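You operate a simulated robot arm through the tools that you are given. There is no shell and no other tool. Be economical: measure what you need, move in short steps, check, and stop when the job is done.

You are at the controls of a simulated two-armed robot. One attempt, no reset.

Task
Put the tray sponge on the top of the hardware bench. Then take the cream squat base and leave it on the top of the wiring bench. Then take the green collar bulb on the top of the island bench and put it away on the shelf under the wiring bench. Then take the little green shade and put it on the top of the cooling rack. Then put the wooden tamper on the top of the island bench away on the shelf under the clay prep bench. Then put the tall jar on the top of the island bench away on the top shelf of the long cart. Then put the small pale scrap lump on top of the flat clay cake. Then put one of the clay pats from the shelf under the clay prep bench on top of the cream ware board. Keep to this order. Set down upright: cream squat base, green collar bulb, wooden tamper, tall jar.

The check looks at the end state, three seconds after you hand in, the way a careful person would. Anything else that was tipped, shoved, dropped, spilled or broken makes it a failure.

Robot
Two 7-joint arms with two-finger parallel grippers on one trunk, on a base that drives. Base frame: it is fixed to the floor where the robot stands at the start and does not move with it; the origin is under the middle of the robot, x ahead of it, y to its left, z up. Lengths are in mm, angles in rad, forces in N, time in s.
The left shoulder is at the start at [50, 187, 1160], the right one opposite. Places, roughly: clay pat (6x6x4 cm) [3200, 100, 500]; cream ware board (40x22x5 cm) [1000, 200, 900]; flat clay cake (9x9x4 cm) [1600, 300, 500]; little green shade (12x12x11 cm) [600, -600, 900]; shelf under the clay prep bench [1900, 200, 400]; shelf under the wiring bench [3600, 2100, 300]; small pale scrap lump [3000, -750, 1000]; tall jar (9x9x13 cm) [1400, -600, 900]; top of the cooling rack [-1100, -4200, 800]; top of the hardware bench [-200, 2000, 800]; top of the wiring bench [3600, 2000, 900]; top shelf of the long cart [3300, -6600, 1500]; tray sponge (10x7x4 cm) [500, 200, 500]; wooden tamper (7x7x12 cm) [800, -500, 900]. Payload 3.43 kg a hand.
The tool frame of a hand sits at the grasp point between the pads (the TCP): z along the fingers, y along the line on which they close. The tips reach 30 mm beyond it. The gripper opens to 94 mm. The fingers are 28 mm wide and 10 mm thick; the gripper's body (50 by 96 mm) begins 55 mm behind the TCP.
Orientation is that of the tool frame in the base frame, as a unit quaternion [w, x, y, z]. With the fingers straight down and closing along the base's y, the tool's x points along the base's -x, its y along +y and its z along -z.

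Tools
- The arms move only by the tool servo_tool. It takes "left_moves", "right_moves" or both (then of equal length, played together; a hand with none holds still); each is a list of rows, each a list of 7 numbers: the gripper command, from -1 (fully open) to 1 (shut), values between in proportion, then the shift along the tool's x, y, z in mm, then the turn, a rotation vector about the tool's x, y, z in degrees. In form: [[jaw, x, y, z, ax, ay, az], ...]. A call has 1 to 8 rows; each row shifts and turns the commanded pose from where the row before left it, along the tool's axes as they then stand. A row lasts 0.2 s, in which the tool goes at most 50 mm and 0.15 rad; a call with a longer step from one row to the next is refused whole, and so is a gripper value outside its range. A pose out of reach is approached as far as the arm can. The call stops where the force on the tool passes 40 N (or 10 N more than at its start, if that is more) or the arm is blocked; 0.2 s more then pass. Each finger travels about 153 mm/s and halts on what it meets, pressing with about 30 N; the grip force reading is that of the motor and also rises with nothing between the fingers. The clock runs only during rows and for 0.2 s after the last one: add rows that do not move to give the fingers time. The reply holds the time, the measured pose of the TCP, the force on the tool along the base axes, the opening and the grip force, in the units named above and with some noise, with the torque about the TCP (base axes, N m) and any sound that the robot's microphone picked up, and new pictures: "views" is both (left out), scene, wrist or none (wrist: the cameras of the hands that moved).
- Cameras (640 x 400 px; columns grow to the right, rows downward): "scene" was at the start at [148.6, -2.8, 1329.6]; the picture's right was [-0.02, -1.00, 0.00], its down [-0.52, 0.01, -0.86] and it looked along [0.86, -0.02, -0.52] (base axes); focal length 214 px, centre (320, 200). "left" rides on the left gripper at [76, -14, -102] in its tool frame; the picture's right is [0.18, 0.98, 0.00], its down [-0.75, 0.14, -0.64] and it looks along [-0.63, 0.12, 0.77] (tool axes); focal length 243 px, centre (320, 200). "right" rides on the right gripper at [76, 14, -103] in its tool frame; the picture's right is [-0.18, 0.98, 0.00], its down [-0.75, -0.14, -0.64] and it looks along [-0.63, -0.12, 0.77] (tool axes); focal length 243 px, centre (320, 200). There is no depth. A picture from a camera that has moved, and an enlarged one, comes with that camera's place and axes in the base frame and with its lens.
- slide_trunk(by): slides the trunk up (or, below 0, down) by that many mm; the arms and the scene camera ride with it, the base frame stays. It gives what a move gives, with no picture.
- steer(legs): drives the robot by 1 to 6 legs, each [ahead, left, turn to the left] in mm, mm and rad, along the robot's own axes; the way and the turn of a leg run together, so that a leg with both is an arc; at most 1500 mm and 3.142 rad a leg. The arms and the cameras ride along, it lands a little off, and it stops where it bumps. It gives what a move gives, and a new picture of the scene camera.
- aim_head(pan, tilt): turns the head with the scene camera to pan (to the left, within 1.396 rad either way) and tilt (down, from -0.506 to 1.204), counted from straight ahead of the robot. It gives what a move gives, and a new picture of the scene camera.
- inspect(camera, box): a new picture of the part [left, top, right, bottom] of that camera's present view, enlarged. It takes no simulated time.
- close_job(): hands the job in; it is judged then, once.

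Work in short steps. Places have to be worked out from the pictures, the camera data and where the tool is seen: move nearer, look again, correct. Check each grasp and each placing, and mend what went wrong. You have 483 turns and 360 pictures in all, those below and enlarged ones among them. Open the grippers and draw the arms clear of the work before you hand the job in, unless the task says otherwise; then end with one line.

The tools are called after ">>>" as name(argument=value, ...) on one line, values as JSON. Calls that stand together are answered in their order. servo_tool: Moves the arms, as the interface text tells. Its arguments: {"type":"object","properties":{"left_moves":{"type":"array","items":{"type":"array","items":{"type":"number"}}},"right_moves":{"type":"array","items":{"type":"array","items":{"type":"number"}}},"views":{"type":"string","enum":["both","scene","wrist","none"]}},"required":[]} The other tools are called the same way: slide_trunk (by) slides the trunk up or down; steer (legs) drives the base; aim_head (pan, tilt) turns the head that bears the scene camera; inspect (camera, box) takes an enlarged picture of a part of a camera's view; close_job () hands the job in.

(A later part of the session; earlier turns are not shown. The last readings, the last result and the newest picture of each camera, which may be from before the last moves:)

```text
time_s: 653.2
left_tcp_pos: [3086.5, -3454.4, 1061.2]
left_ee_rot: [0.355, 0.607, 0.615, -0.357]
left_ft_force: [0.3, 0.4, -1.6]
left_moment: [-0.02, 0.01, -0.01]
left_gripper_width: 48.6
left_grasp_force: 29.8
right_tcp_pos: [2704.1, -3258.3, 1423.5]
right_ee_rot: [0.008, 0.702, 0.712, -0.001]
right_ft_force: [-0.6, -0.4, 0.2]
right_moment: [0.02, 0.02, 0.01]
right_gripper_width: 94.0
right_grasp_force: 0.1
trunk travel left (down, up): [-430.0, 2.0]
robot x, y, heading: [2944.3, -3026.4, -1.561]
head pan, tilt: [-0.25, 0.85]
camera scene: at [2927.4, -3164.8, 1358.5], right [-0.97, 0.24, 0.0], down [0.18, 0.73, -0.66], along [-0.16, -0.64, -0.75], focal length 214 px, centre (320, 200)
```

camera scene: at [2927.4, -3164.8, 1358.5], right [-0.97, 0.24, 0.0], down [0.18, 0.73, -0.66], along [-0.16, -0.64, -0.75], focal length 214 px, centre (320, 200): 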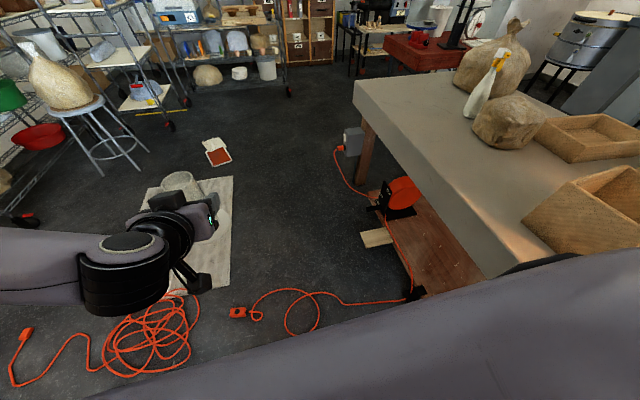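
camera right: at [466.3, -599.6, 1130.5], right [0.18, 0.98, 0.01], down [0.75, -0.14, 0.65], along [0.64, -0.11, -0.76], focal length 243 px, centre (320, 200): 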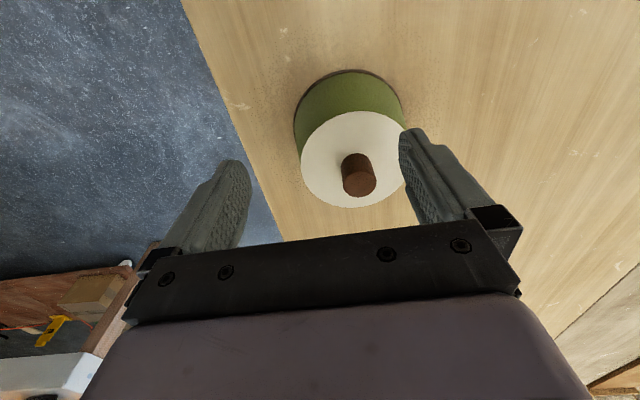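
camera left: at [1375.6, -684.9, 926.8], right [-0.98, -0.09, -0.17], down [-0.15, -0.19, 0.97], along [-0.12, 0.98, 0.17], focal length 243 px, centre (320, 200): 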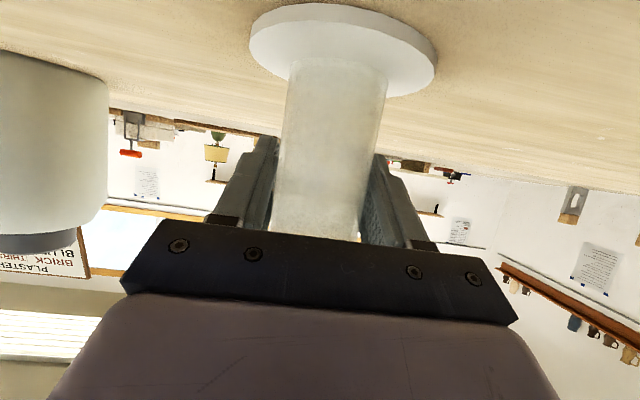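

The cord is static and seems to catch the robot's feet. There's a ~200 mm gap between the two cords at x≈3420; facing east, both feet line up along y and can pass through the gap sideways. Turn east and try.

>>> steer(legs=[[0, 0, 1.56], [508, 0, 0]])

>>> aim_head(pan=-1.39, tilt=0.9)

```text
time_s: 659.9
left_tcp_pos: [3879.5, -2897.2, 1061.3]
left_ee_rot: [0.503, 0.001, 0.864, -0.004]
left_ft_force: [-0.1, -0.5, -1.7]
left_moment: [-0.03, 0.01, -0.01]
left_gripper_width: 48.8
left_grasp_force: 30.4
right_tcp_pos: [3677.8, -3275.7, 1423.9]
right_ee_rot: [0.005, 0.0, 1.0, 0.005]
right_ft_force: [-0.7, 0.4, 0.4]
right_moment: [0.01, 0.03, -0.01]
right_gripper_width: 93.9
right_grasp_force: 0.1
trunk travel left (down, up): [-430.0, 2.0]
robot x, y, heading: [3451.6, -3033.3, -0.003]
head pan, tilt: [-0.25, 0.85]
camera scene: at [3586.3, -3053.0, 1358.4], right [-0.25, -0.97, 0.0], down [-0.73, 0.19, -0.66], along [0.64, -0.17, -0.75], focal length 214 px, centre (320, 200)
```

scene: 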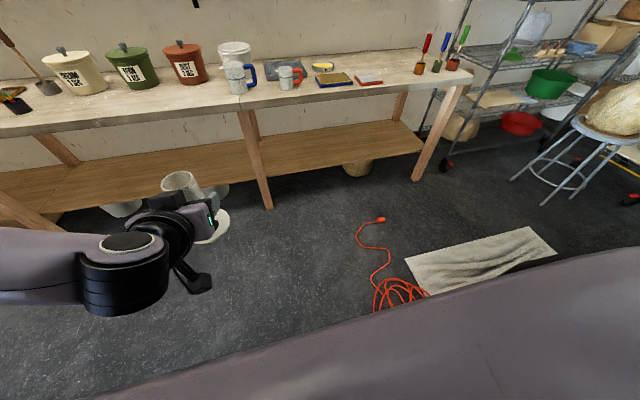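

```text
time_s: 661.3
left_tcp_pos: [3879.8, -2896.1, 1061.7]
left_ee_rot: [0.502, 0.0, 0.865, -0.004]
left_ft_force: [-0.1, 0.1, -0.9]
left_moment: [-0.02, -0.02, 0.05]
left_gripper_width: 48.8
left_grasp_force: 29.7
right_tcp_pos: [3677.6, -3274.9, 1423.9]
right_ee_rot: [0.006, 0.001, 1.0, 0.005]
right_ft_force: [0.2, -0.3, 0.0]
right_moment: [0.0, 0.0, 0.01]
right_gripper_width: 94.0
right_grasp_force: 0.0
trunk travel left (down, up): [-430.0, 2.0]
robot x, y, heading: [3452.2, -3034.1, 0.001]
head pan, tilt: [-1.389, 0.901]
camera scene: at [3523.6, -3107.7, 1354.6], right [-0.98, -0.18, 0.0], down [-0.14, 0.77, -0.62], along [0.11, -0.61, -0.78], focal length 214 px, centre (320, 200)
```

scene: 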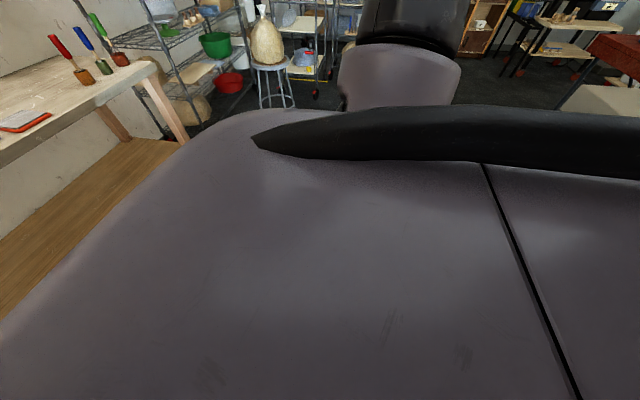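

Try moving sideways (south) through the gap in short legs.

>>> steer(legs=[[0, -300, 0], [0, -200, 0], [0, -200, 0]])

```text
time_s: 662.9
left_tcp_pos: [3877.0, -2998.9, 1060.9]
left_ee_rot: [0.502, 0.001, 0.865, -0.004]
left_ft_force: [0.4, -0.3, -0.8]
left_moment: [-0.02, 0.02, 0.0]
left_gripper_width: 48.8
left_grasp_force: 29.9
right_tcp_pos: [3674.3, -3378.2, 1423.7]
right_ee_rot: [0.006, 0.0, 1.0, 0.005]
right_ft_force: [-0.1, -1.2, 0.3]
right_moment: [-0.02, -0.01, 0.0]
right_gripper_width: 93.9
right_grasp_force: 0.1
trunk travel left (down, up): [-430.0, 2.0]
robot x, y, heading: [3447.0, -3134.9, -0.006]
head pan, tilt: [-1.389, 0.901]
stopped in leg 1: the robot was blocked; the commanded pose is now the measured one
camera scene: at [3521.5, -3210.6, 1354.5], right [-0.98, -0.18, 0.0], down [-0.14, 0.77, -0.62], along [0.11, -0.61, -0.78], focal length 214 px, centre (320, 200)
```

scene: 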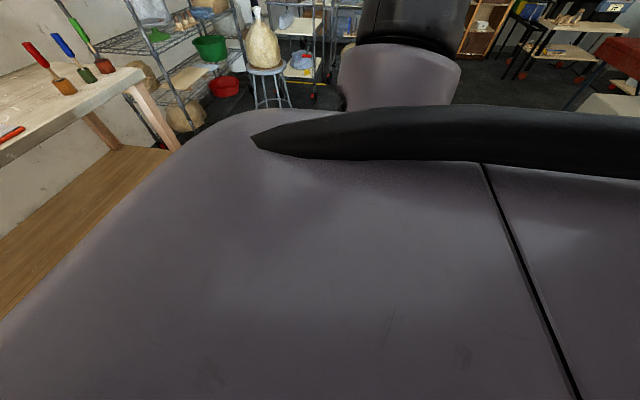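

Blocked by the coil here. The straight thin section near the table (x 2450–2900) seemed passable earlier, so try the lane x≈2715, facing south.

>>> steer(legs=[[0, 150, 0], [-732, 0, 0], [0, 0, -1.57], [200, 0, 0]])

>>> aim_head(pan=0.0, tilt=0.85)

```text
time_s: 667.3
left_tcp_pos: [3222.9, -2843.1, 1061.4]
left_ee_rot: [0.504, 0.002, 0.864, -0.004]
left_ft_force: [-0.4, 0.2, -0.7]
left_moment: [0.0, 0.02, -0.04]
left_gripper_width: 48.7
left_grasp_force: 30.0
right_tcp_pos: [3018.8, -3222.7, 1424.3]
right_ee_rot: [0.007, 0.003, 1.0, 0.004]
right_ft_force: [-0.6, -0.2, 0.1]
right_moment: [0.02, -0.04, -0.02]
right_gripper_width: 93.8
right_grasp_force: 0.0
trunk travel left (down, up): [-430.0, 2.0]
robot x, y, heading: [2795.6, -2982.5, -0.008]
head pan, tilt: [-1.389, 0.901]
stopped in leg 2: the robot was blocked; the commanded pose is now the measured one
camera scene: at [2865.7, -3054.1, 1354.7], right [-0.99, -0.17, 0.0], down [-0.13, 0.77, -0.62], along [0.11, -0.61, -0.78], focal length 214 px, centre (320, 200)
```

scene: 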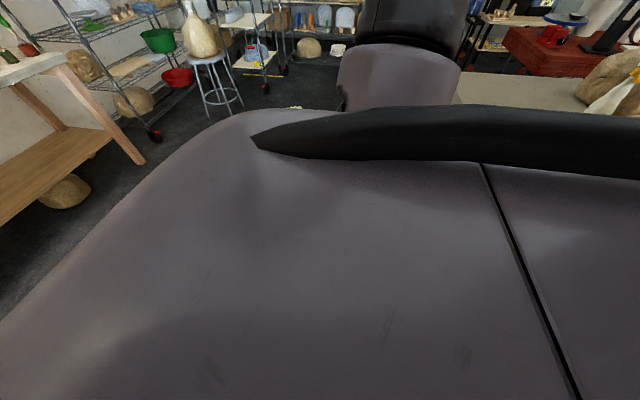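

```text
time_s: 668.8
left_tcp_pos: [3225.0, -2843.8, 1060.3]
left_ee_rot: [0.503, 0.001, 0.864, -0.004]
left_ft_force: [-0.1, 0.2, -2.3]
left_moment: [-0.02, -0.03, 0.01]
left_gripper_width: 48.9
left_grasp_force: 29.9
right_tcp_pos: [3021.7, -3222.5, 1423.7]
right_ee_rot: [0.005, 0.002, 1.0, 0.005]
right_ft_force: [-1.1, 0.0, 0.2]
right_moment: [0.0, -0.02, 0.0]
right_gripper_width: 93.7
right_grasp_force: 0.0
trunk travel left (down, up): [-430.0, 2.0]
robot x, y, heading: [2798.5, -2976.8, -0.005]
head pan, tilt: [0.0, 0.85]
camera scene: at [2933.2, -2980.4, 1358.4], right [-0.01, -1.0, 0.0], down [-0.75, 0.01, -0.66], along [0.66, -0.01, -0.75], focal length 214 px, centre (320, 200)
```

scene: 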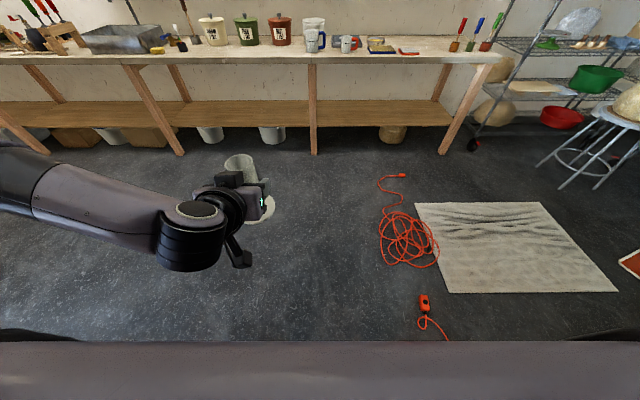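

Analysis of all the bumps fits a disc base of radius ≈370 mm with some ground clearance: it catches the raised socket/coil, not single cord strands. The lane x≈2862 should clear both the socket and the table. Turn and check heading.

>>> steer(legs=[[66, 0, 0], [0, 0, -1.566]])

```text
time_s: 673.6
left_tcp_pos: [3005.3, -3404.3, 1060.9]
left_ee_rot: [0.356, 0.607, 0.616, -0.355]
left_ft_force: [0.1, 0.2, -1.4]
left_moment: [0.01, 0.0, 0.01]
left_gripper_width: 48.7
left_grasp_force: 30.0
right_tcp_pos: [2623.5, -3208.6, 1423.6]
right_ee_rot: [0.007, 0.702, 0.712, -0.001]
right_ft_force: [-0.5, 0.1, -1.0]
right_moment: [0.01, 0.0, 0.01]
right_gripper_width: 93.9
right_grasp_force: 0.0
trunk travel left (down, up): [-430.0, 2.0]
robot x, y, heading: [2860.9, -2978.2, -1.56]
head pan, tilt: [0.0, 0.85]
camera scene: at [2863.9, -3116.4, 1358.4], right [-1.0, -0.01, 0.0], down [-0.01, 0.75, -0.66], along [0.01, -0.66, -0.75], focal length 214 px, centre (320, 200)
```

scene: 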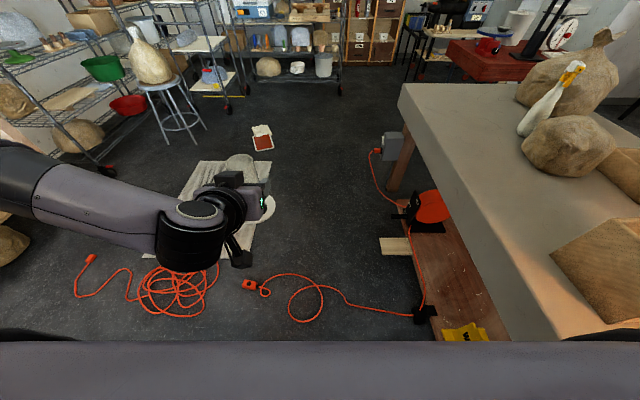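

>>> steer(legs=[[1500, 0, 0], [900, 0, -0.01]])

>>> aim_head(pan=0.1, tilt=0.2)

```text
time_s: 685.4
left_tcp_pos: [3040.8, -5804.0, 1060.9]
left_ee_rot: [0.358, 0.604, 0.618, -0.354]
left_ft_force: [0.2, 0.2, -1.9]
left_moment: [-0.01, -0.02, -0.01]
left_gripper_width: 48.9
left_grasp_force: 30.0
right_tcp_pos: [2657.9, -5610.9, 1424.3]
right_ee_rot: [0.006, 0.701, 0.714, -0.001]
right_ft_force: [0.1, 0.7, -1.0]
right_moment: [0.01, -0.03, 0.0]
right_gripper_width: 94.1
right_grasp_force: 0.2
trunk travel left (down, up): [-430.0, 2.0]
robot x, y, heading: [2895.2, -5379.6, -1.556]
head pan, tilt: [0.0, 0.85]
camera scene: at [2898.5, -5517.0, 1358.4], right [-1.0, -0.02, 0.0], down [-0.01, 0.75, -0.66], along [0.01, -0.66, -0.75], focal length 214 px, centre (320, 200)
```

scene: 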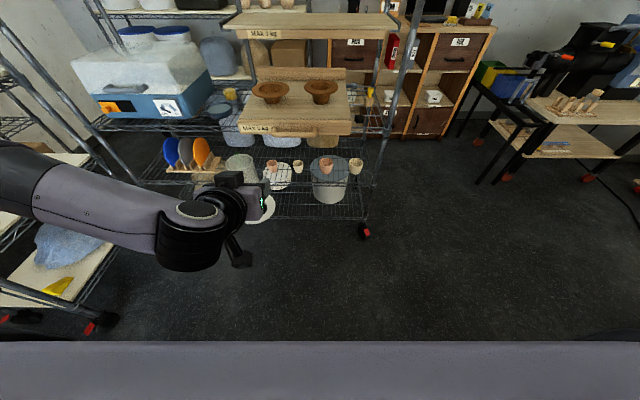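

```text
time_s: 686.4
left_tcp_pos: [3040.6, -5805.1, 1060.1]
left_ee_rot: [0.358, 0.604, 0.618, -0.353]
left_ft_force: [0.0, 0.5, -0.6]
left_moment: [-0.03, 0.0, 0.02]
left_gripper_width: 48.7
left_grasp_force: 29.9
right_tcp_pos: [2658.6, -5610.7, 1424.1]
right_ee_rot: [0.006, 0.7, 0.714, -0.001]
right_ft_force: [-0.6, 1.1, -0.3]
right_moment: [0.0, 0.0, -0.01]
right_gripper_width: 94.1
right_grasp_force: 0.0
trunk travel left (down, up): [-430.0, 2.0]
robot x, y, heading: [2896.8, -5383.8, -1.555]
head pan, tilt: [0.099, 0.201]
camera scene: at [2908.0, -5531.2, 1416.0], right [-0.99, -0.12, 0.0], down [-0.02, 0.2, -0.98], along [0.11, -0.97, -0.2], focal length 214 px, centre (320, 200)
```

scene: 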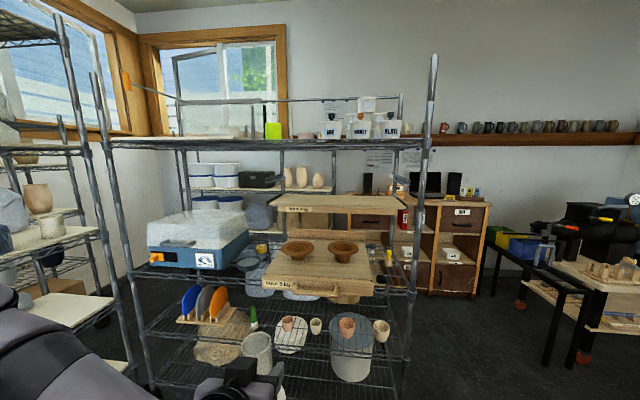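

Passed the cord. The long wire cart is right ahead: front y≈−6380, x≈2590–4040, top shelf z≈1470. Zoom on the top shelf.

>>> inspect(camera="scene", box=[80, 50, 450, 200])

```text
1.73 times, centred on (265, 125) of scene
camera zoom: at [2908.0, -5531.2, 1416.0], right [-0.99, -0.12, 0.0], down [-0.02, 0.2, -0.98], along [0.11, -0.97, -0.2], focal length 371 px, centre (415, 330)
```

zoom: 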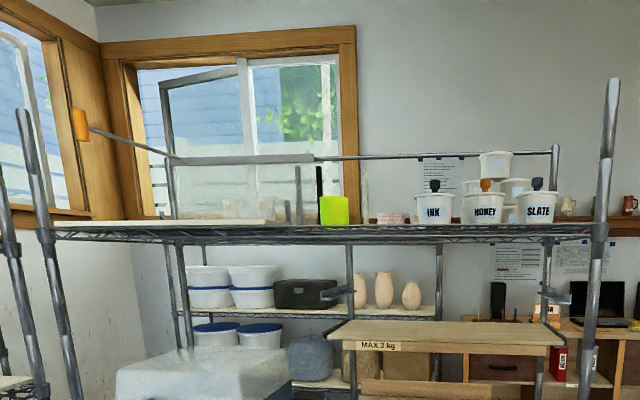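

I need a view from above: raise the right hand and use its wrist camera.

>>> servo_tool(right_moves=[[-1, 0, 0, -40, 0, 0, 0], [-1, 0, 0, -40, 0, 0, 0], [-1, 0, 0, -40, 0, 0, 0], [-1, 0, 0, -40, 0, 0, 0], [-1, 0, 0, 0, 0, -8, 0], [-1, 0, 0, 0, 0, -8, 0]], views="wrist")

```text
time_s: 687.8
left_tcp_pos: [3040.7, -5805.3, 1061.2]
left_ee_rot: [0.358, 0.604, 0.618, -0.354]
left_ft_force: [0.2, 0.1, -0.6]
left_moment: [0.04, 0.02, -0.02]
left_gripper_width: 48.7
left_grasp_force: 30.0
right_tcp_pos: [2658.9, -5610.6, 1423.7]
right_ee_rot: [0.106, 0.693, 0.706, -0.098]
right_ft_force: [0.0, 0.2, 0.7]
right_moment: [0.01, 0.0, -0.03]
right_gripper_width: 94.3
right_grasp_force: 0.1
right hand out of reach, approached as far as the arm can: row 1, 2, 3, 4
trunk travel left (down, up): [-430.0, 2.0]
robot x, y, heading: [2896.3, -5379.1, -1.552]
head pan, tilt: [0.099, 0.201]
camera right: at [2670.9, -5507.7, 1500.8], right [0.99, -0.16, 0.06], down [-0.14, -0.54, 0.83], along [-0.1, -0.83, -0.55], focal length 243 px, centre (320, 200)
```

right: 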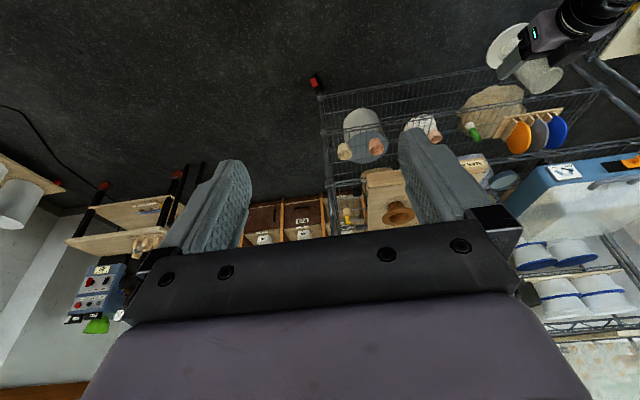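

>>> servo_tool(right_moves=[[-1, -5, 0, -45, 0, 0, 0], [-1, -5, 0, -45, 0, 0, 0], [-1, -20, 0, -40, 0, -5, 0], [-1, -20, 0, -40, 0, -5, 0], [-1, -20, 0, -40, 0, 0, 0]], views="wrist")

```text
time_s: 689.0
left_tcp_pos: [3041.1, -5804.6, 1061.3]
left_ee_rot: [0.358, 0.604, 0.618, -0.354]
left_ft_force: [-0.4, 0.8, -2.0]
left_moment: [-0.02, -0.01, -0.01]
left_gripper_width: 48.8
left_grasp_force: 30.1
right_tcp_pos: [2636.2, -5619.5, 1520.4]
right_ee_rot: [0.169, 0.681, 0.695, -0.159]
right_ft_force: [0.1, 0.3, -0.6]
right_moment: [-0.03, 0.0, -0.01]
right_gripper_width: 94.0
right_grasp_force: 0.1
right hand out of reach, approached as far as the arm can: row 2, 3, 4, 5
trunk travel left (down, up): [-430.0, 2.0]
robot x, y, heading: [2894.3, -5379.1, -1.562]
head pan, tilt: [0.099, 0.201]
camera right: at [2649.0, -5505.6, 1578.7], right [0.99, -0.14, 0.09], down [-0.14, -0.39, 0.91], along [-0.1, -0.91, -0.4], focal length 243 px, centre (320, 200)
```

right: 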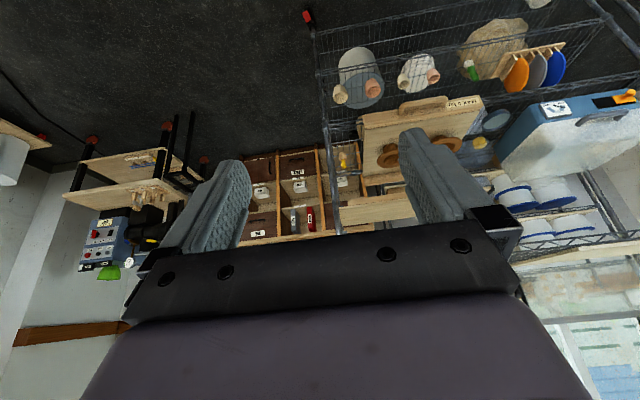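

The shelf can't be seen from above easily; I'll use parallax. Move sideways 450 mm and take another head view.

>>> steer(legs=[[0, 450, -0.01]])

>>> inspect(camera="scene", box=[80, 50, 450, 200])

```text
time_s: 691.7
left_tcp_pos: [3495.7, -5799.3, 1061.9]
left_ee_rot: [0.355, 0.607, 0.616, -0.355]
left_ft_force: [0.1, 0.4, -1.0]
left_moment: [0.01, -0.01, 0.0]
left_gripper_width: 48.8
left_grasp_force: 30.2
right_tcp_pos: [3092.8, -5611.0, 1520.5]
right_ee_rot: [0.168, 0.684, 0.691, -0.16]
right_ft_force: [-0.2, 0.6, -0.6]
right_moment: [-0.03, 0.0, 0.01]
right_gripper_width: 94.0
right_grasp_force: 0.2
trunk travel left (down, up): [-430.0, 2.0]
robot x, y, heading: [3355.8, -5376.9, -1.565]
head pan, tilt: [0.099, 0.201]
camera scene: at [3364.3, -5525.2, 1416.1], right [-0.99, -0.11, 0.0], down [-0.02, 0.2, -0.98], along [0.11, -0.97, -0.2], focal length 214 px, centre (320, 200)
```

scene: 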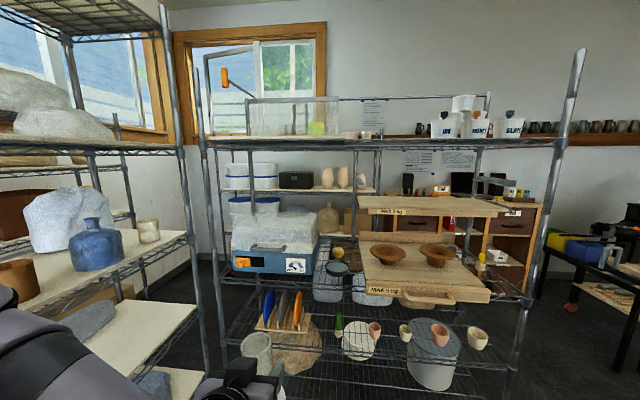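

```text
1.73 times, centred on (265, 125) of scene
camera zoom: at [3364.3, -5525.2, 1416.1], right [-0.99, -0.11, 0.0], down [-0.02, 0.2, -0.98], along [0.11, -0.97, -0.2], focal length 371 px, centre (415, 330)
```

zoom: 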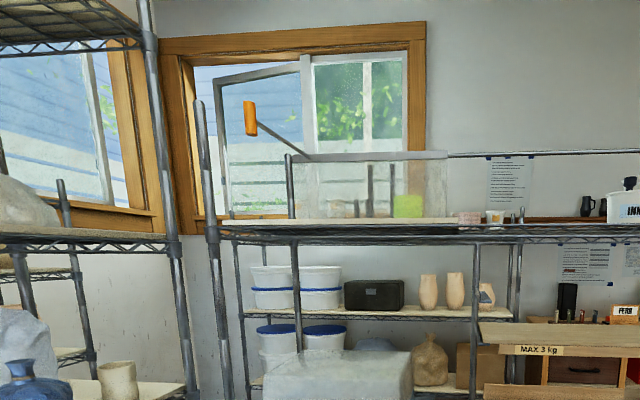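

Parallax shows the INK/HONEY/SLATE jars at x 2720–2970, y≈−6490; lime/rods are behind on the sill; x 3000–3400 near the front of the shelf is free. Raise the left arm to the placing height here in the open.

>>> servo_tool(left_moves=[[1, -41, 0, -20, 0, 0, 0], [1, -41, 0, -20, 0, 0, 0], [1, -41, 0, -20, 0, 0, 0], [1, -41, 0, -20, 0, 0, 0], [1, -41, 0, -20, 0, 0, 0], [1, -41, 0, -20, 0, 0, 0], [1, -41, 0, -20, 0, 0, 0], [1, -41, 0, -20, 0, 0, 0]], views="none")

>>> servo_tool(left_moves=[[1, -41, 0, -20, 0, 0, 0], [1, -41, 0, -20, 0, 0, 0], [1, -41, 0, -20, 0, 0, 0], [1, -41, 0, -20, 0, 0, 0]], views="wrist")

```text
time_s: 693.5
left_tcp_pos: [3496.0, -5823.6, 1425.1]
left_ee_rot: [0.356, 0.607, 0.615, -0.355]
left_ft_force: [-0.1, -1.1, -1.5]
left_moment: [0.0, -0.02, -0.03]
left_gripper_width: 48.6
left_grasp_force: 30.1
right_tcp_pos: [3091.1, -5611.1, 1521.6]
right_ee_rot: [0.168, 0.684, 0.692, -0.159]
right_ft_force: [-0.1, 1.2, -1.0]
right_moment: [-0.01, -0.03, 0.01]
right_gripper_width: 94.0
right_grasp_force: 0.1
trunk travel left (down, up): [-430.0, 2.0]
robot x, y, heading: [3358.7, -5372.6, -1.562]
head pan, tilt: [0.099, 0.201]
```

```text
time_s: 694.5
left_tcp_pos: [3497.5, -5832.0, 1610.1]
left_ee_rot: [0.358, 0.607, 0.614, -0.355]
left_ft_force: [-0.3, -0.3, -0.7]
left_moment: [0.03, 0.0, 0.0]
left_gripper_width: 48.8
left_grasp_force: 30.0
right_tcp_pos: [3091.0, -5610.9, 1520.7]
right_ee_rot: [0.169, 0.684, 0.692, -0.158]
right_ft_force: [-0.5, 0.3, -0.5]
right_moment: [-0.04, -0.02, 0.0]
right_gripper_width: 93.8
right_grasp_force: 0.0
trunk travel left (down, up): [-430.0, 2.0]
robot x, y, heading: [3351.9, -5373.3, -1.562]
head pan, tilt: [0.099, 0.201]
camera left: at [3480.7, -5705.8, 1594.5], right [0.98, 0.1, -0.16], down [0.14, 0.19, 0.97], along [0.13, -0.98, 0.17], focal length 243 px, centre (320, 200)
```

left: 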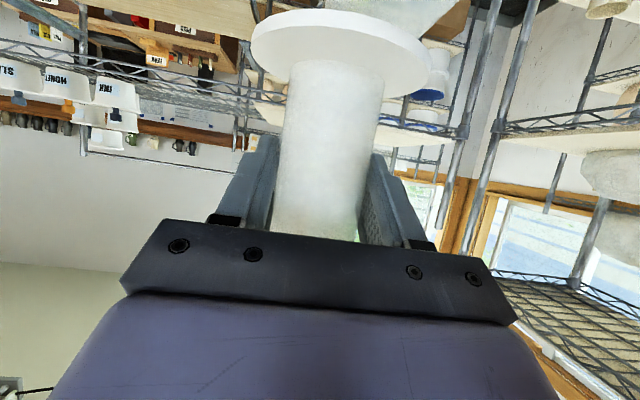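

The wrist camera now looks over the top shelf. Zoom to examine free space.

>>> inspect(camera="left", box=[0, 0, 560, 220])

```text
1.14 times, centred on (280, 110) of left
camera zoom: at [3480.7, -5705.8, 1594.5], right [0.98, 0.1, -0.16], down [0.14, 0.19, 0.97], along [0.13, -0.98, 0.17], focal length 277 px, centre (366, 303)
```

zoom: 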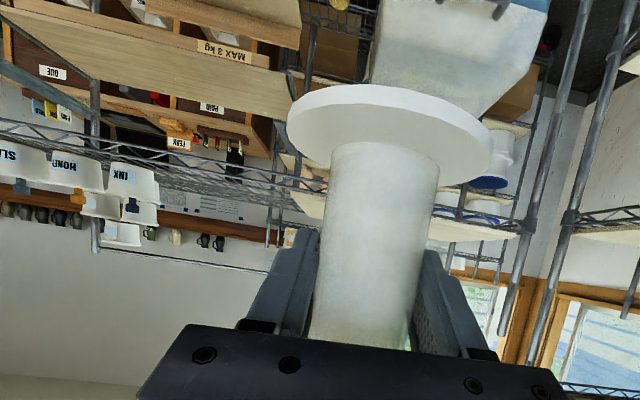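

Free wire area at x≈3100–3330. Shift right by 315 mm and approach to just at the front edge.

>>> steer(legs=[[0, -310, 0], [540, 0, 0]])

>>> servo_tool(left_moves=[[1, 0, 0, 0, 0, 0, 0]], views="wrist")

```text
time_s: 699.3
left_tcp_pos: [3200.5, -6371.1, 1609.6]
left_ee_rot: [0.357, 0.605, 0.617, -0.354]
left_ft_force: [-0.3, 0.3, -1.7]
left_moment: [0.01, -0.02, 0.0]
left_gripper_width: 48.7
left_grasp_force: 29.9
right_tcp_pos: [2793.1, -6151.3, 1520.9]
right_ee_rot: [0.168, 0.682, 0.694, -0.158]
right_ft_force: [0.2, 0.1, -0.3]
right_moment: [0.01, 0.02, 0.0]
right_gripper_width: 94.3
right_grasp_force: 0.0
trunk travel left (down, up): [-430.0, 2.0]
robot x, y, heading: [3051.7, -5907.7, -1.557]
head pan, tilt: [0.099, 0.201]
camera scene: at [3063.6, -6063.5, 1416.1], right [-0.99, -0.11, 0.0], down [-0.02, 0.2, -0.98], along [0.11, -0.97, -0.2], focal length 214 px, centre (320, 200)
```

scene: 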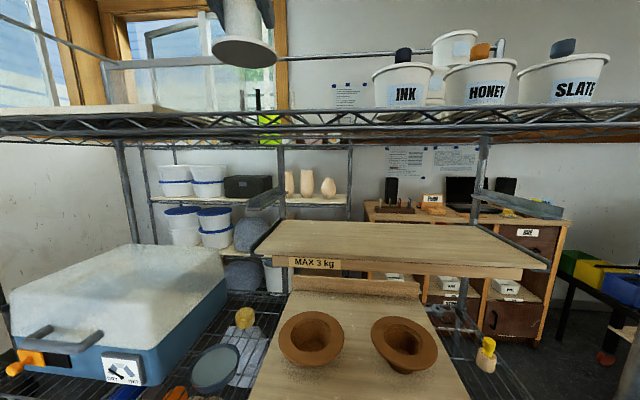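

```text
time_s: 699.7
left_tcp_pos: [3201.4, -6370.9, 1608.9]
left_ee_rot: [0.358, 0.605, 0.617, -0.354]
left_ft_force: [-0.6, -1.0, -1.6]
left_moment: [-0.04, 0.01, 0.0]
left_gripper_width: 48.8
left_grasp_force: 29.3
right_tcp_pos: [2792.9, -6150.7, 1521.6]
right_ee_rot: [0.169, 0.682, 0.694, -0.159]
right_ft_force: [0.2, -0.1, 1.0]
right_moment: [-0.03, -0.01, 0.0]
right_gripper_width: 94.1
right_grasp_force: 0.0
trunk travel left (down, up): [-430.0, 2.0]
robot x, y, heading: [3049.7, -5912.2, -1.559]
head pan, tilt: [0.099, 0.201]
camera left: at [3183.3, -6244.2, 1594.0], right [0.98, 0.11, -0.17], down [0.14, 0.19, 0.97], along [0.14, -0.98, 0.17], focal length 243 px, centre (320, 200)
```

left: 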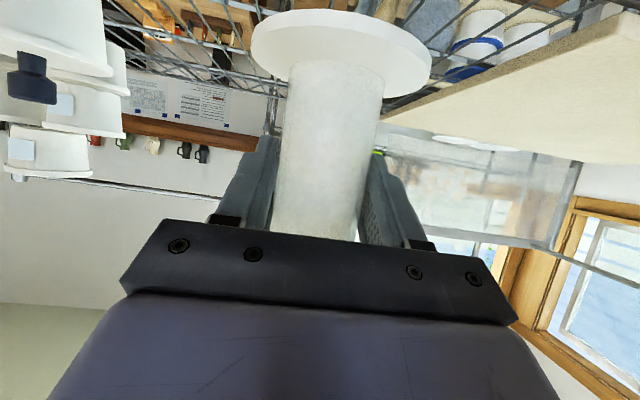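

Clear: between the board (x>3358) and INK (x<3020). Drive in 80 mm more.

>>> steer(legs=[[80, -10, 0]])

>>> servo_tool(left_moves=[[1, 13, 0, 7.5, 0, 0, 0], [1, 13, 0, 7.5, 0, 0, 0]], views="wrist")

```text
time_s: 700.8
left_tcp_pos: [3191.7, -6450.2, 1609.0]
left_ee_rot: [0.358, 0.605, 0.617, -0.354]
left_ft_force: [0.2, -0.4, -1.9]
left_moment: [0.0, -0.03, -0.03]
left_gripper_width: 48.8
left_grasp_force: 30.0
right_tcp_pos: [2784.0, -6229.3, 1520.8]
right_ee_rot: [0.168, 0.682, 0.694, -0.158]
right_ft_force: [0.0, -0.9, -1.2]
right_moment: [0.03, 0.04, -0.03]
right_gripper_width: 94.0
right_grasp_force: 0.0
trunk travel left (down, up): [-430.0, 2.0]
robot x, y, heading: [3041.6, -5990.5, -1.554]
head pan, tilt: [0.099, 0.201]
camera scene: at [3054.7, -6142.2, 1416.0], right [-0.99, -0.11, 0.0], down [-0.02, 0.2, -0.98], along [0.11, -0.97, -0.2], focal length 214 px, centre (320, 200)
```

scene: 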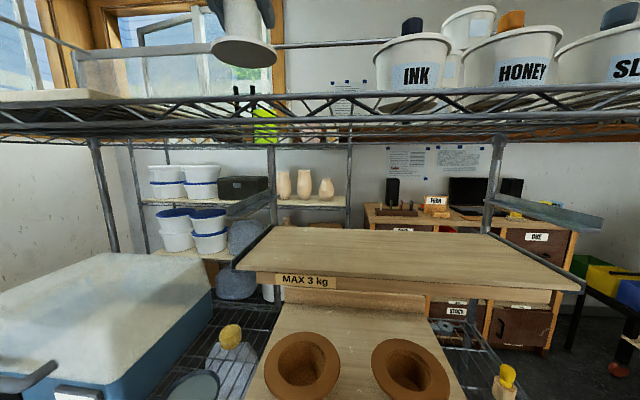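

```text
time_s: 701.4
left_tcp_pos: [3192.2, -6450.6, 1578.9]
left_ee_rot: [0.356, 0.606, 0.617, -0.354]
left_ft_force: [0.9, 0.5, -1.6]
left_moment: [-0.03, -0.01, 0.03]
left_gripper_width: 49.0
left_grasp_force: 30.5
right_tcp_pos: [2784.1, -6230.7, 1521.2]
right_ee_rot: [0.17, 0.682, 0.693, -0.158]
right_ft_force: [-0.6, 0.8, -0.2]
right_moment: [0.01, 0.01, 0.03]
right_gripper_width: 93.9
right_grasp_force: 0.2
trunk travel left (down, up): [-430.0, 2.0]
robot x, y, heading: [3040.4, -5989.7, -1.555]
head pan, tilt: [0.099, 0.201]
camera left: at [3174.5, -6323.1, 1563.8], right [0.98, 0.11, -0.17], down [0.14, 0.19, 0.97], along [0.14, -0.98, 0.17], focal length 243 px, centre (320, 200)
```

left: 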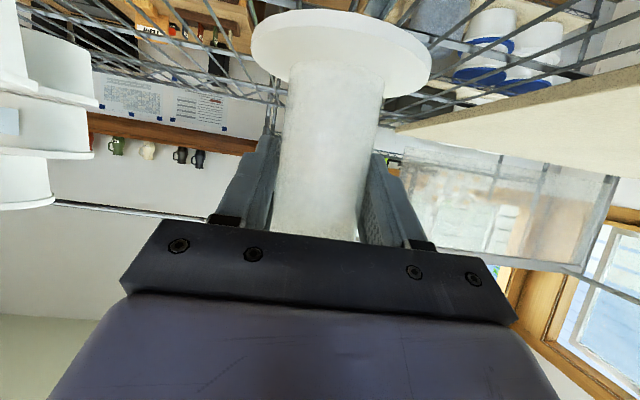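

Move 30 mm deeper with the arm, then lower in small steps to contact.

>>> servo_tool(left_moves=[[1, -15, 0, 26, 0, 0, 0], [1, 8.7, 0, 5, 0, 0, 0], [1, 4.3, 0, 2.5, 0, 0, 0], [1, 4.3, 0, 2.5, 0, 0, 0], [1, 4.3, 0, 2.5, 0, 0, 0], [1, 4.3, 0, 2.5, 0, 0, 0]], views="wrist")

```text
time_s: 702.8
left_tcp_pos: [3193.4, -6479.1, 1548.6]
left_ee_rot: [0.357, 0.605, 0.618, -0.354]
left_ft_force: [0.7, 1.0, -0.6]
left_moment: [-0.04, 0.01, -0.03]
left_gripper_width: 48.7
left_grasp_force: 30.3
right_tcp_pos: [2784.0, -6229.4, 1521.4]
right_ee_rot: [0.17, 0.682, 0.693, -0.159]
right_ft_force: [0.7, 1.1, 0.0]
right_moment: [0.0, 0.02, 0.06]
right_gripper_width: 94.1
right_grasp_force: 0.1
trunk travel left (down, up): [-430.0, 2.0]
robot x, y, heading: [3042.9, -5988.8, -1.554]
head pan, tilt: [0.099, 0.201]
camera left: at [3174.7, -6352.8, 1534.2], right [0.98, 0.11, -0.17], down [0.14, 0.19, 0.97], along [0.14, -0.98, 0.17], focal length 243 px, centre (320, 200)
```

left: 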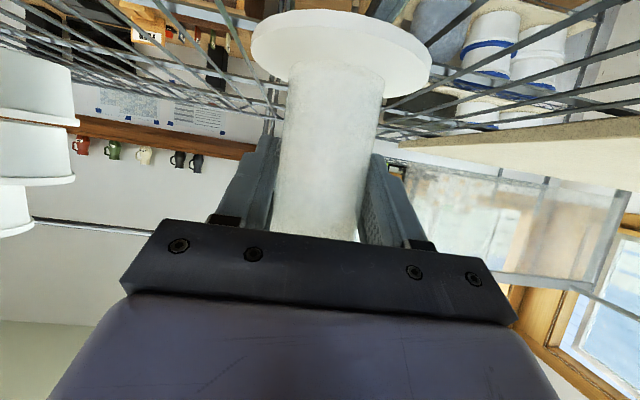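

>>> servo_tool(left_moves=[[1, 3.5, 0, 2, 0, 0, 0], [1, 3.5, 0, 2, 0, 0, 0], [1, 3.5, 0, 2, 0, 0, 0], [1, 3.5, 0, 2, 0, 0, 0], [1, 3.5, 0, 2, 0, 0, 0], [1, 3.5, 0, 2, 0, 0, 0]], views="wrist")

```text
time_s: 704.2
left_tcp_pos: [3191.2, -6477.8, 1528.5]
left_ee_rot: [0.36, 0.602, 0.616, -0.357]
left_ft_force: [0.6, 0.4, 27.7]
left_moment: [0.13, -0.27, -0.03]
left_gripper_width: 48.9
left_grasp_force: 30.3
right_tcp_pos: [2782.9, -6226.7, 1520.8]
right_ee_rot: [0.17, 0.682, 0.693, -0.158]
right_ft_force: [0.3, -0.5, 0.7]
right_moment: [0.0, 0.03, 0.01]
right_gripper_width: 94.1
right_grasp_force: 0.1
trunk travel left (down, up): [-430.0, 2.0]
robot x, y, heading: [3042.5, -5989.2, -1.558]
head pan, tilt: [0.099, 0.201]
camera left: at [3174.1, -6349.9, 1512.2], right [0.98, 0.11, -0.17], down [0.14, 0.2, 0.97], along [0.14, -0.97, 0.18], focal length 243 px, centre (320, 200)
```

left: 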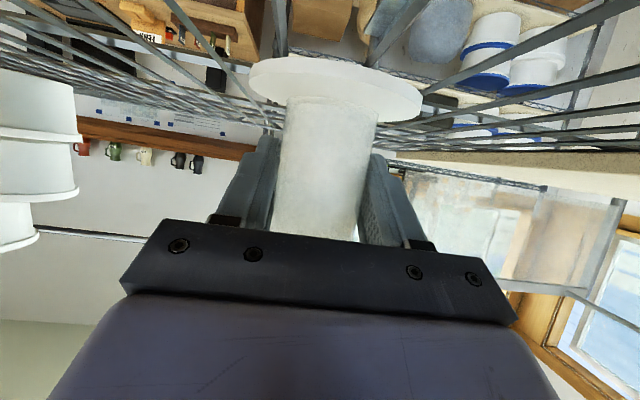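

Seated on the shelf. Ease up 3 mm, open, and retreat straight back.

>>> servo_tool(left_moves=[[1, -2.6, 0, -1.5, 0, 0, 0], [1, 0, 0, 0, 0, 0, 0], [-0.7, 0, 0, 0, 0, 0, 0], [-0.7, 0, 0, 0, 0, 0, 0], [-0.7, 10, 0, -17, 0, 0, 0], [-0.7, 20, 0, -34, 0, 0, 0], [-0.7, 20, 0, -34, 0, 0, 0]], views="both")

```text
time_s: 705.8
left_tcp_pos: [3188.8, -6381.5, 1526.4]
left_ee_rot: [0.357, 0.605, 0.617, -0.354]
left_ft_force: [-0.3, 0.3, 0.9]
left_moment: [-0.04, 0.01, -0.02]
left_gripper_width: 80.0
left_grasp_force: 0.0
right_tcp_pos: [2783.5, -6229.4, 1521.4]
right_ee_rot: [0.17, 0.682, 0.694, -0.158]
right_ft_force: [-0.1, 0.8, 0.0]
right_moment: [-0.04, 0.0, -0.02]
right_gripper_width: 93.9
right_grasp_force: 0.1
trunk travel left (down, up): [-430.0, 2.0]
robot x, y, heading: [3043.1, -5989.0, -1.557]
head pan, tilt: [0.099, 0.201]
camera scene: at [3054.9, -6140.8, 1416.2], right [-0.99, -0.11, 0.0], down [-0.02, 0.2, -0.98], along [0.11, -0.97, -0.2], focal length 214 px, centre (320, 200)
camera left: at [3171.9, -6254.4, 1511.0], right [0.98, 0.11, -0.17], down [0.14, 0.19, 0.97], along [0.14, -0.98, 0.17], focal length 243 px, centre (320, 200)
```

scene: 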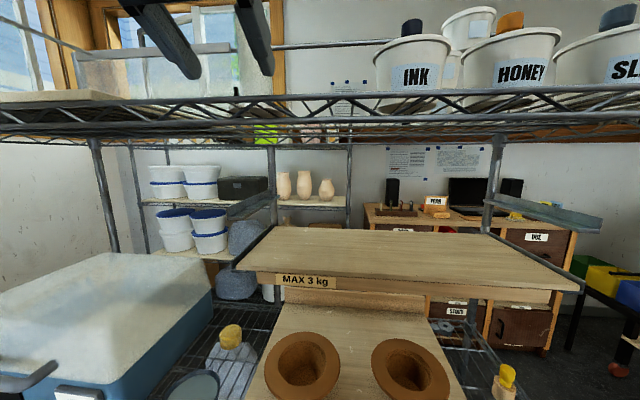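
left: 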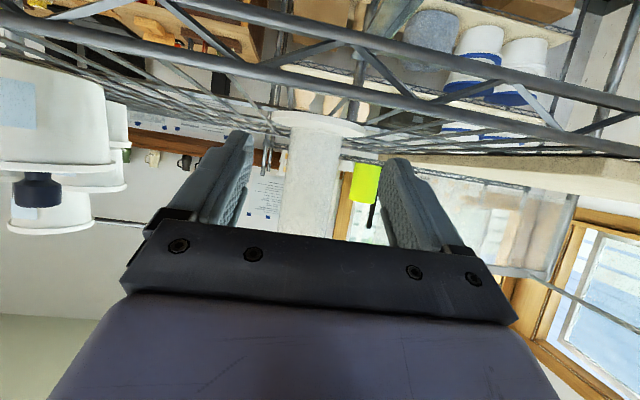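

Jar is standing on the cart's top shelf. Now return north by the same lane (x≈2863), reversing.

>>> steer(legs=[[-700, 0, -0.014], [0, -183, 0]])

```text
time_s: 710.7
left_tcp_pos: [2998.9, -5687.7, 1526.4]
left_ee_rot: [0.357, 0.606, 0.616, -0.355]
left_ft_force: [-0.6, 0.0, 0.1]
left_moment: [0.02, -0.01, 0.05]
left_gripper_width: 80.0
left_grasp_force: 0.1
right_tcp_pos: [2592.8, -5531.8, 1520.5]
right_ee_rot: [0.168, 0.683, 0.693, -0.159]
right_ft_force: [0.0, 1.3, 0.1]
right_moment: [-0.02, -0.03, 0.01]
right_gripper_width: 93.9
right_grasp_force: 0.0
trunk travel left (down, up): [-430.0, 2.0]
robot x, y, heading: [2853.7, -5293.1, -1.558]
head pan, tilt: [0.099, 0.201]
camera scene: at [2864.8, -5445.0, 1416.1], right [-0.99, -0.11, 0.0], down [-0.02, 0.2, -0.98], along [0.11, -0.97, -0.2], focal length 214 px, centre (320, 200)
```

scene: 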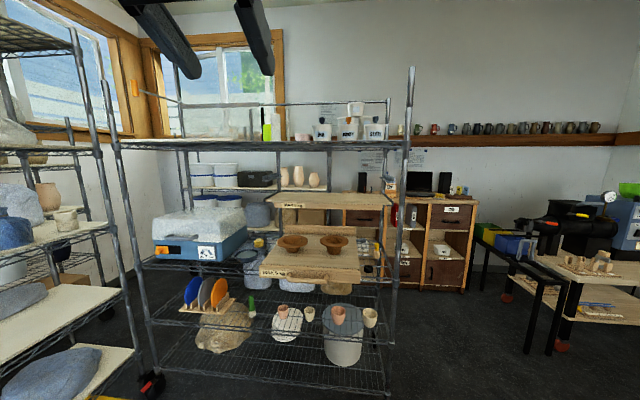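

>>> inspect(camera="scene", box=[220, 90, 340, 160])

>>> steer(legs=[[0, 8, -0.013], [-1500, 0, 0]])

```text
5.33 times, centred on (280, 125) of scene
camera zoom: at [2864.8, -5445.0, 1416.1], right [-0.99, -0.11, 0.0], down [-0.02, 0.2, -0.98], along [0.11, -0.97, -0.2], focal length 1144 px, centre (533, 600)
```

zoom: 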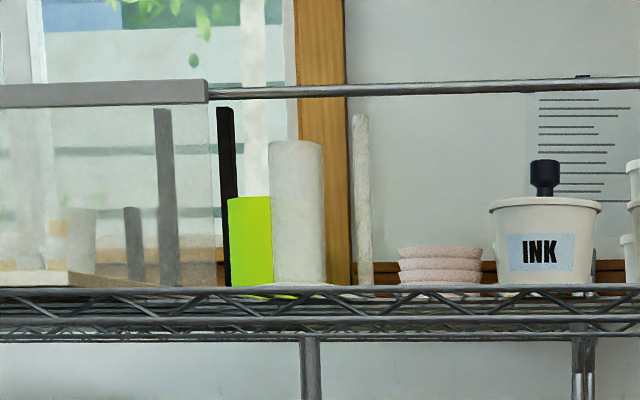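

```text
time_s: 718.7
left_tcp_pos: [2999.3, -4133.5, 1524.7]
left_ee_rot: [0.355, 0.607, 0.615, -0.356]
left_ft_force: [-0.3, -0.9, -0.2]
left_moment: [0.0, -0.01, -0.01]
left_gripper_width: 79.8
left_grasp_force: 0.1
right_tcp_pos: [2595.9, -3977.8, 1520.7]
right_ee_rot: [0.168, 0.685, 0.691, -0.16]
right_ft_force: [0.0, 0.4, -0.2]
right_moment: [0.01, 0.03, -0.01]
right_gripper_width: 93.8
right_grasp_force: 0.1
trunk travel left (down, up): [-430.0, 2.0]
robot x, y, heading: [2854.0, -3739.3, -1.561]
head pan, tilt: [0.099, 0.201]
camera scene: at [2866.5, -3891.7, 1416.1], right [-0.99, -0.11, 0.0], down [-0.02, 0.2, -0.98], along [0.11, -0.97, -0.2], focal length 214 px, centre (320, 200)
```

scene: 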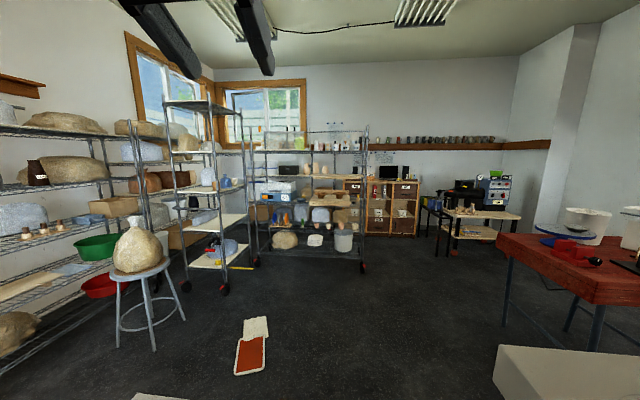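

Jar verified upright. Continue north and turn to face the island's far end.

>>> steer(legs=[[-1500, 0, 0], [-750, 0, 0], [0, 0, 3.13]])

>>> aim_head(pan=0.0, tilt=0.5)

```text
time_s: 737.3
left_tcp_pos: [2636.5, -1093.0, 1526.2]
left_ee_rot: [-0.347, 0.629, -0.592, -0.364]
left_ft_force: [-0.3, -0.4, 0.0]
left_moment: [-0.01, -0.01, 0.02]
left_gripper_width: 79.7
left_grasp_force: 0.0
right_tcp_pos: [3050.0, -1229.8, 1521.1]
right_ee_rot: [-0.156, 0.708, -0.667, -0.172]
right_ft_force: [0.4, -0.1, -0.3]
right_moment: [0.0, -0.01, -0.03]
right_gripper_width: 94.0
right_grasp_force: 0.0
trunk travel left (down, up): [-430.0, 2.0]
robot x, y, heading: [2799.5, -1478.8, 1.63]
head pan, tilt: [0.099, 0.201]
camera scene: at [2782.4, -1330.6, 1416.1], right [0.99, 0.16, 0.0], down [0.03, -0.2, -0.98], along [-0.15, 0.97, -0.2], focal length 214 px, centre (320, 200)
```

scene: 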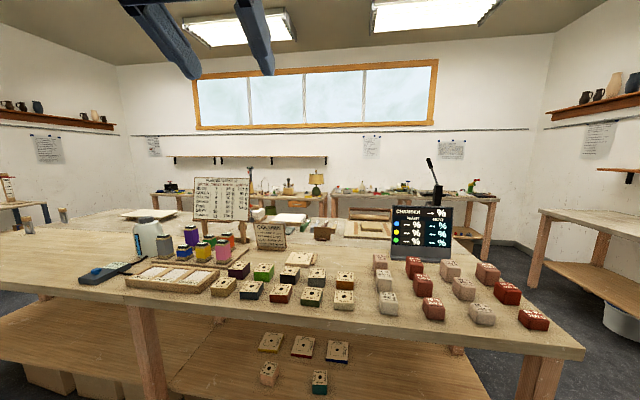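

```text
time_s: 738.1
left_tcp_pos: [2638.0, -1093.9, 1526.2]
left_ee_rot: [-0.346, 0.63, -0.592, -0.364]
left_ft_force: [-0.2, -0.1, -0.1]
left_moment: [0.03, 0.0, -0.01]
left_gripper_width: 80.0
left_grasp_force: 0.0
right_tcp_pos: [3049.3, -1231.3, 1520.8]
right_ee_rot: [-0.155, 0.708, -0.667, -0.172]
right_ft_force: [0.6, -0.8, 0.2]
right_moment: [0.01, -0.04, 0.01]
right_gripper_width: 94.2
right_grasp_force: 0.0
trunk travel left (down, up): [-430.0, 2.0]
robot x, y, heading: [2802.1, -1479.5, 1.628]
head pan, tilt: [0.0, 0.499]
camera scene: at [2791.7, -1331.8, 1388.5], right [1.0, 0.06, 0.0], down [0.03, -0.48, -0.88], along [-0.05, 0.88, -0.48], focal length 214 px, centre (320, 200)
```

scene: 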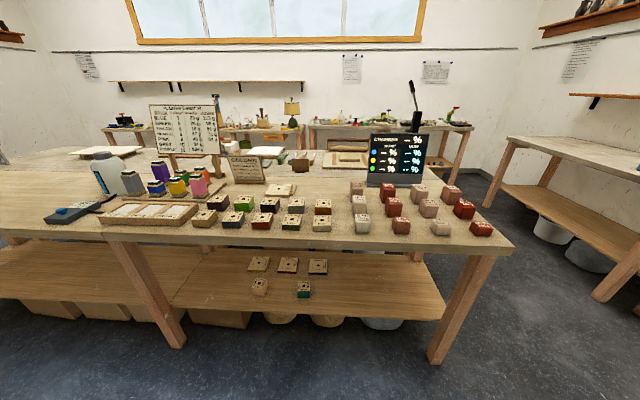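

Zoom on the lumps at the bench's end.

>>> inspect(camera="scene", box=[320, 120, 520, 260])

```text
2.86 times, centred on (420, 190) of scene
camera zoom: at [2791.7, -1331.8, 1388.5], right [1.0, 0.06, 0.0], down [0.03, -0.48, -0.88], along [-0.05, 0.88, -0.48], focal length 613 px, centre (34, 229)
```

zoom: 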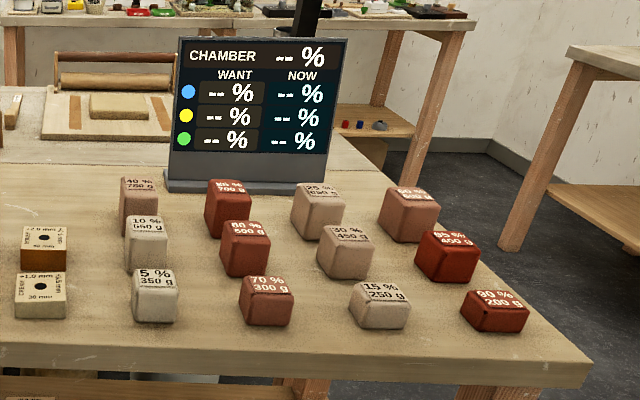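

>>> inspect(camera="scene", box=[180, 130, 360, 260])

>>> aim_head(pan=-0.5, tilt=0.55)

```text
3.08 times, centred on (270, 195) of scene
camera zoom: at [2791.7, -1331.8, 1388.5], right [1.0, 0.06, 0.0], down [0.03, -0.48, -0.88], along [-0.05, 0.88, -0.48], focal length 660 px, centre (474, 215)
```

zoom: 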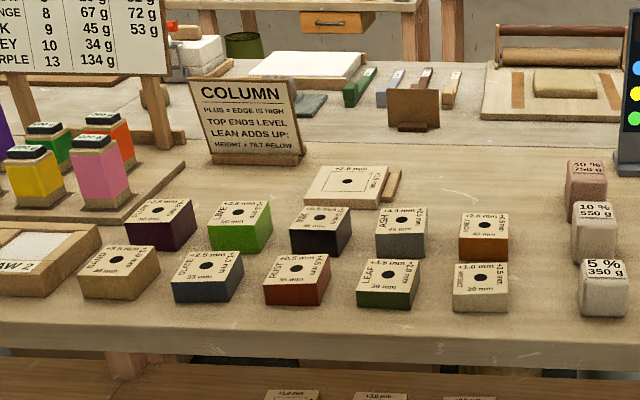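

```text
time_s: 739.0
left_tcp_pos: [2637.5, -1093.4, 1526.6]
left_ee_rot: [-0.346, 0.63, -0.591, -0.365]
left_ft_force: [0.5, -0.1, 0.7]
left_moment: [-0.02, 0.01, 0.01]
left_gripper_width: 80.0
left_grasp_force: 0.0
right_tcp_pos: [3048.4, -1231.7, 1521.2]
right_ee_rot: [-0.155, 0.707, -0.668, -0.172]
right_ft_force: [-0.1, -0.5, -0.1]
right_moment: [0.01, 0.01, 0.0]
right_gripper_width: 94.3
right_grasp_force: 0.1
trunk travel left (down, up): [-430.0, 2.0]
robot x, y, heading: [2799.0, -1477.6, 1.628]
head pan, tilt: [-0.499, 0.55]
camera scene: at [2835.3, -1341.5, 1383.9], right [0.9, -0.43, 0.0], down [-0.22, -0.47, -0.85], along [0.36, 0.77, -0.52], focal length 214 px, centre (320, 200)
```

scene: 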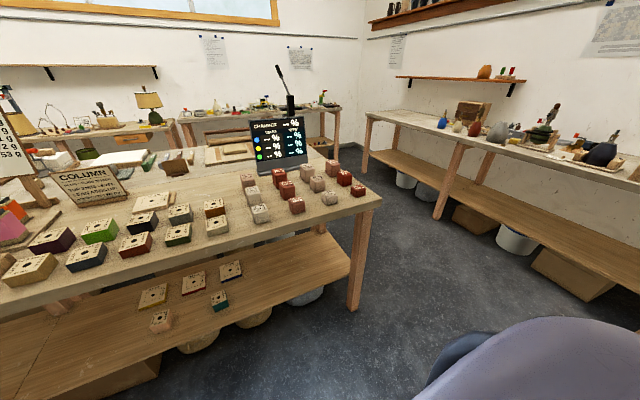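

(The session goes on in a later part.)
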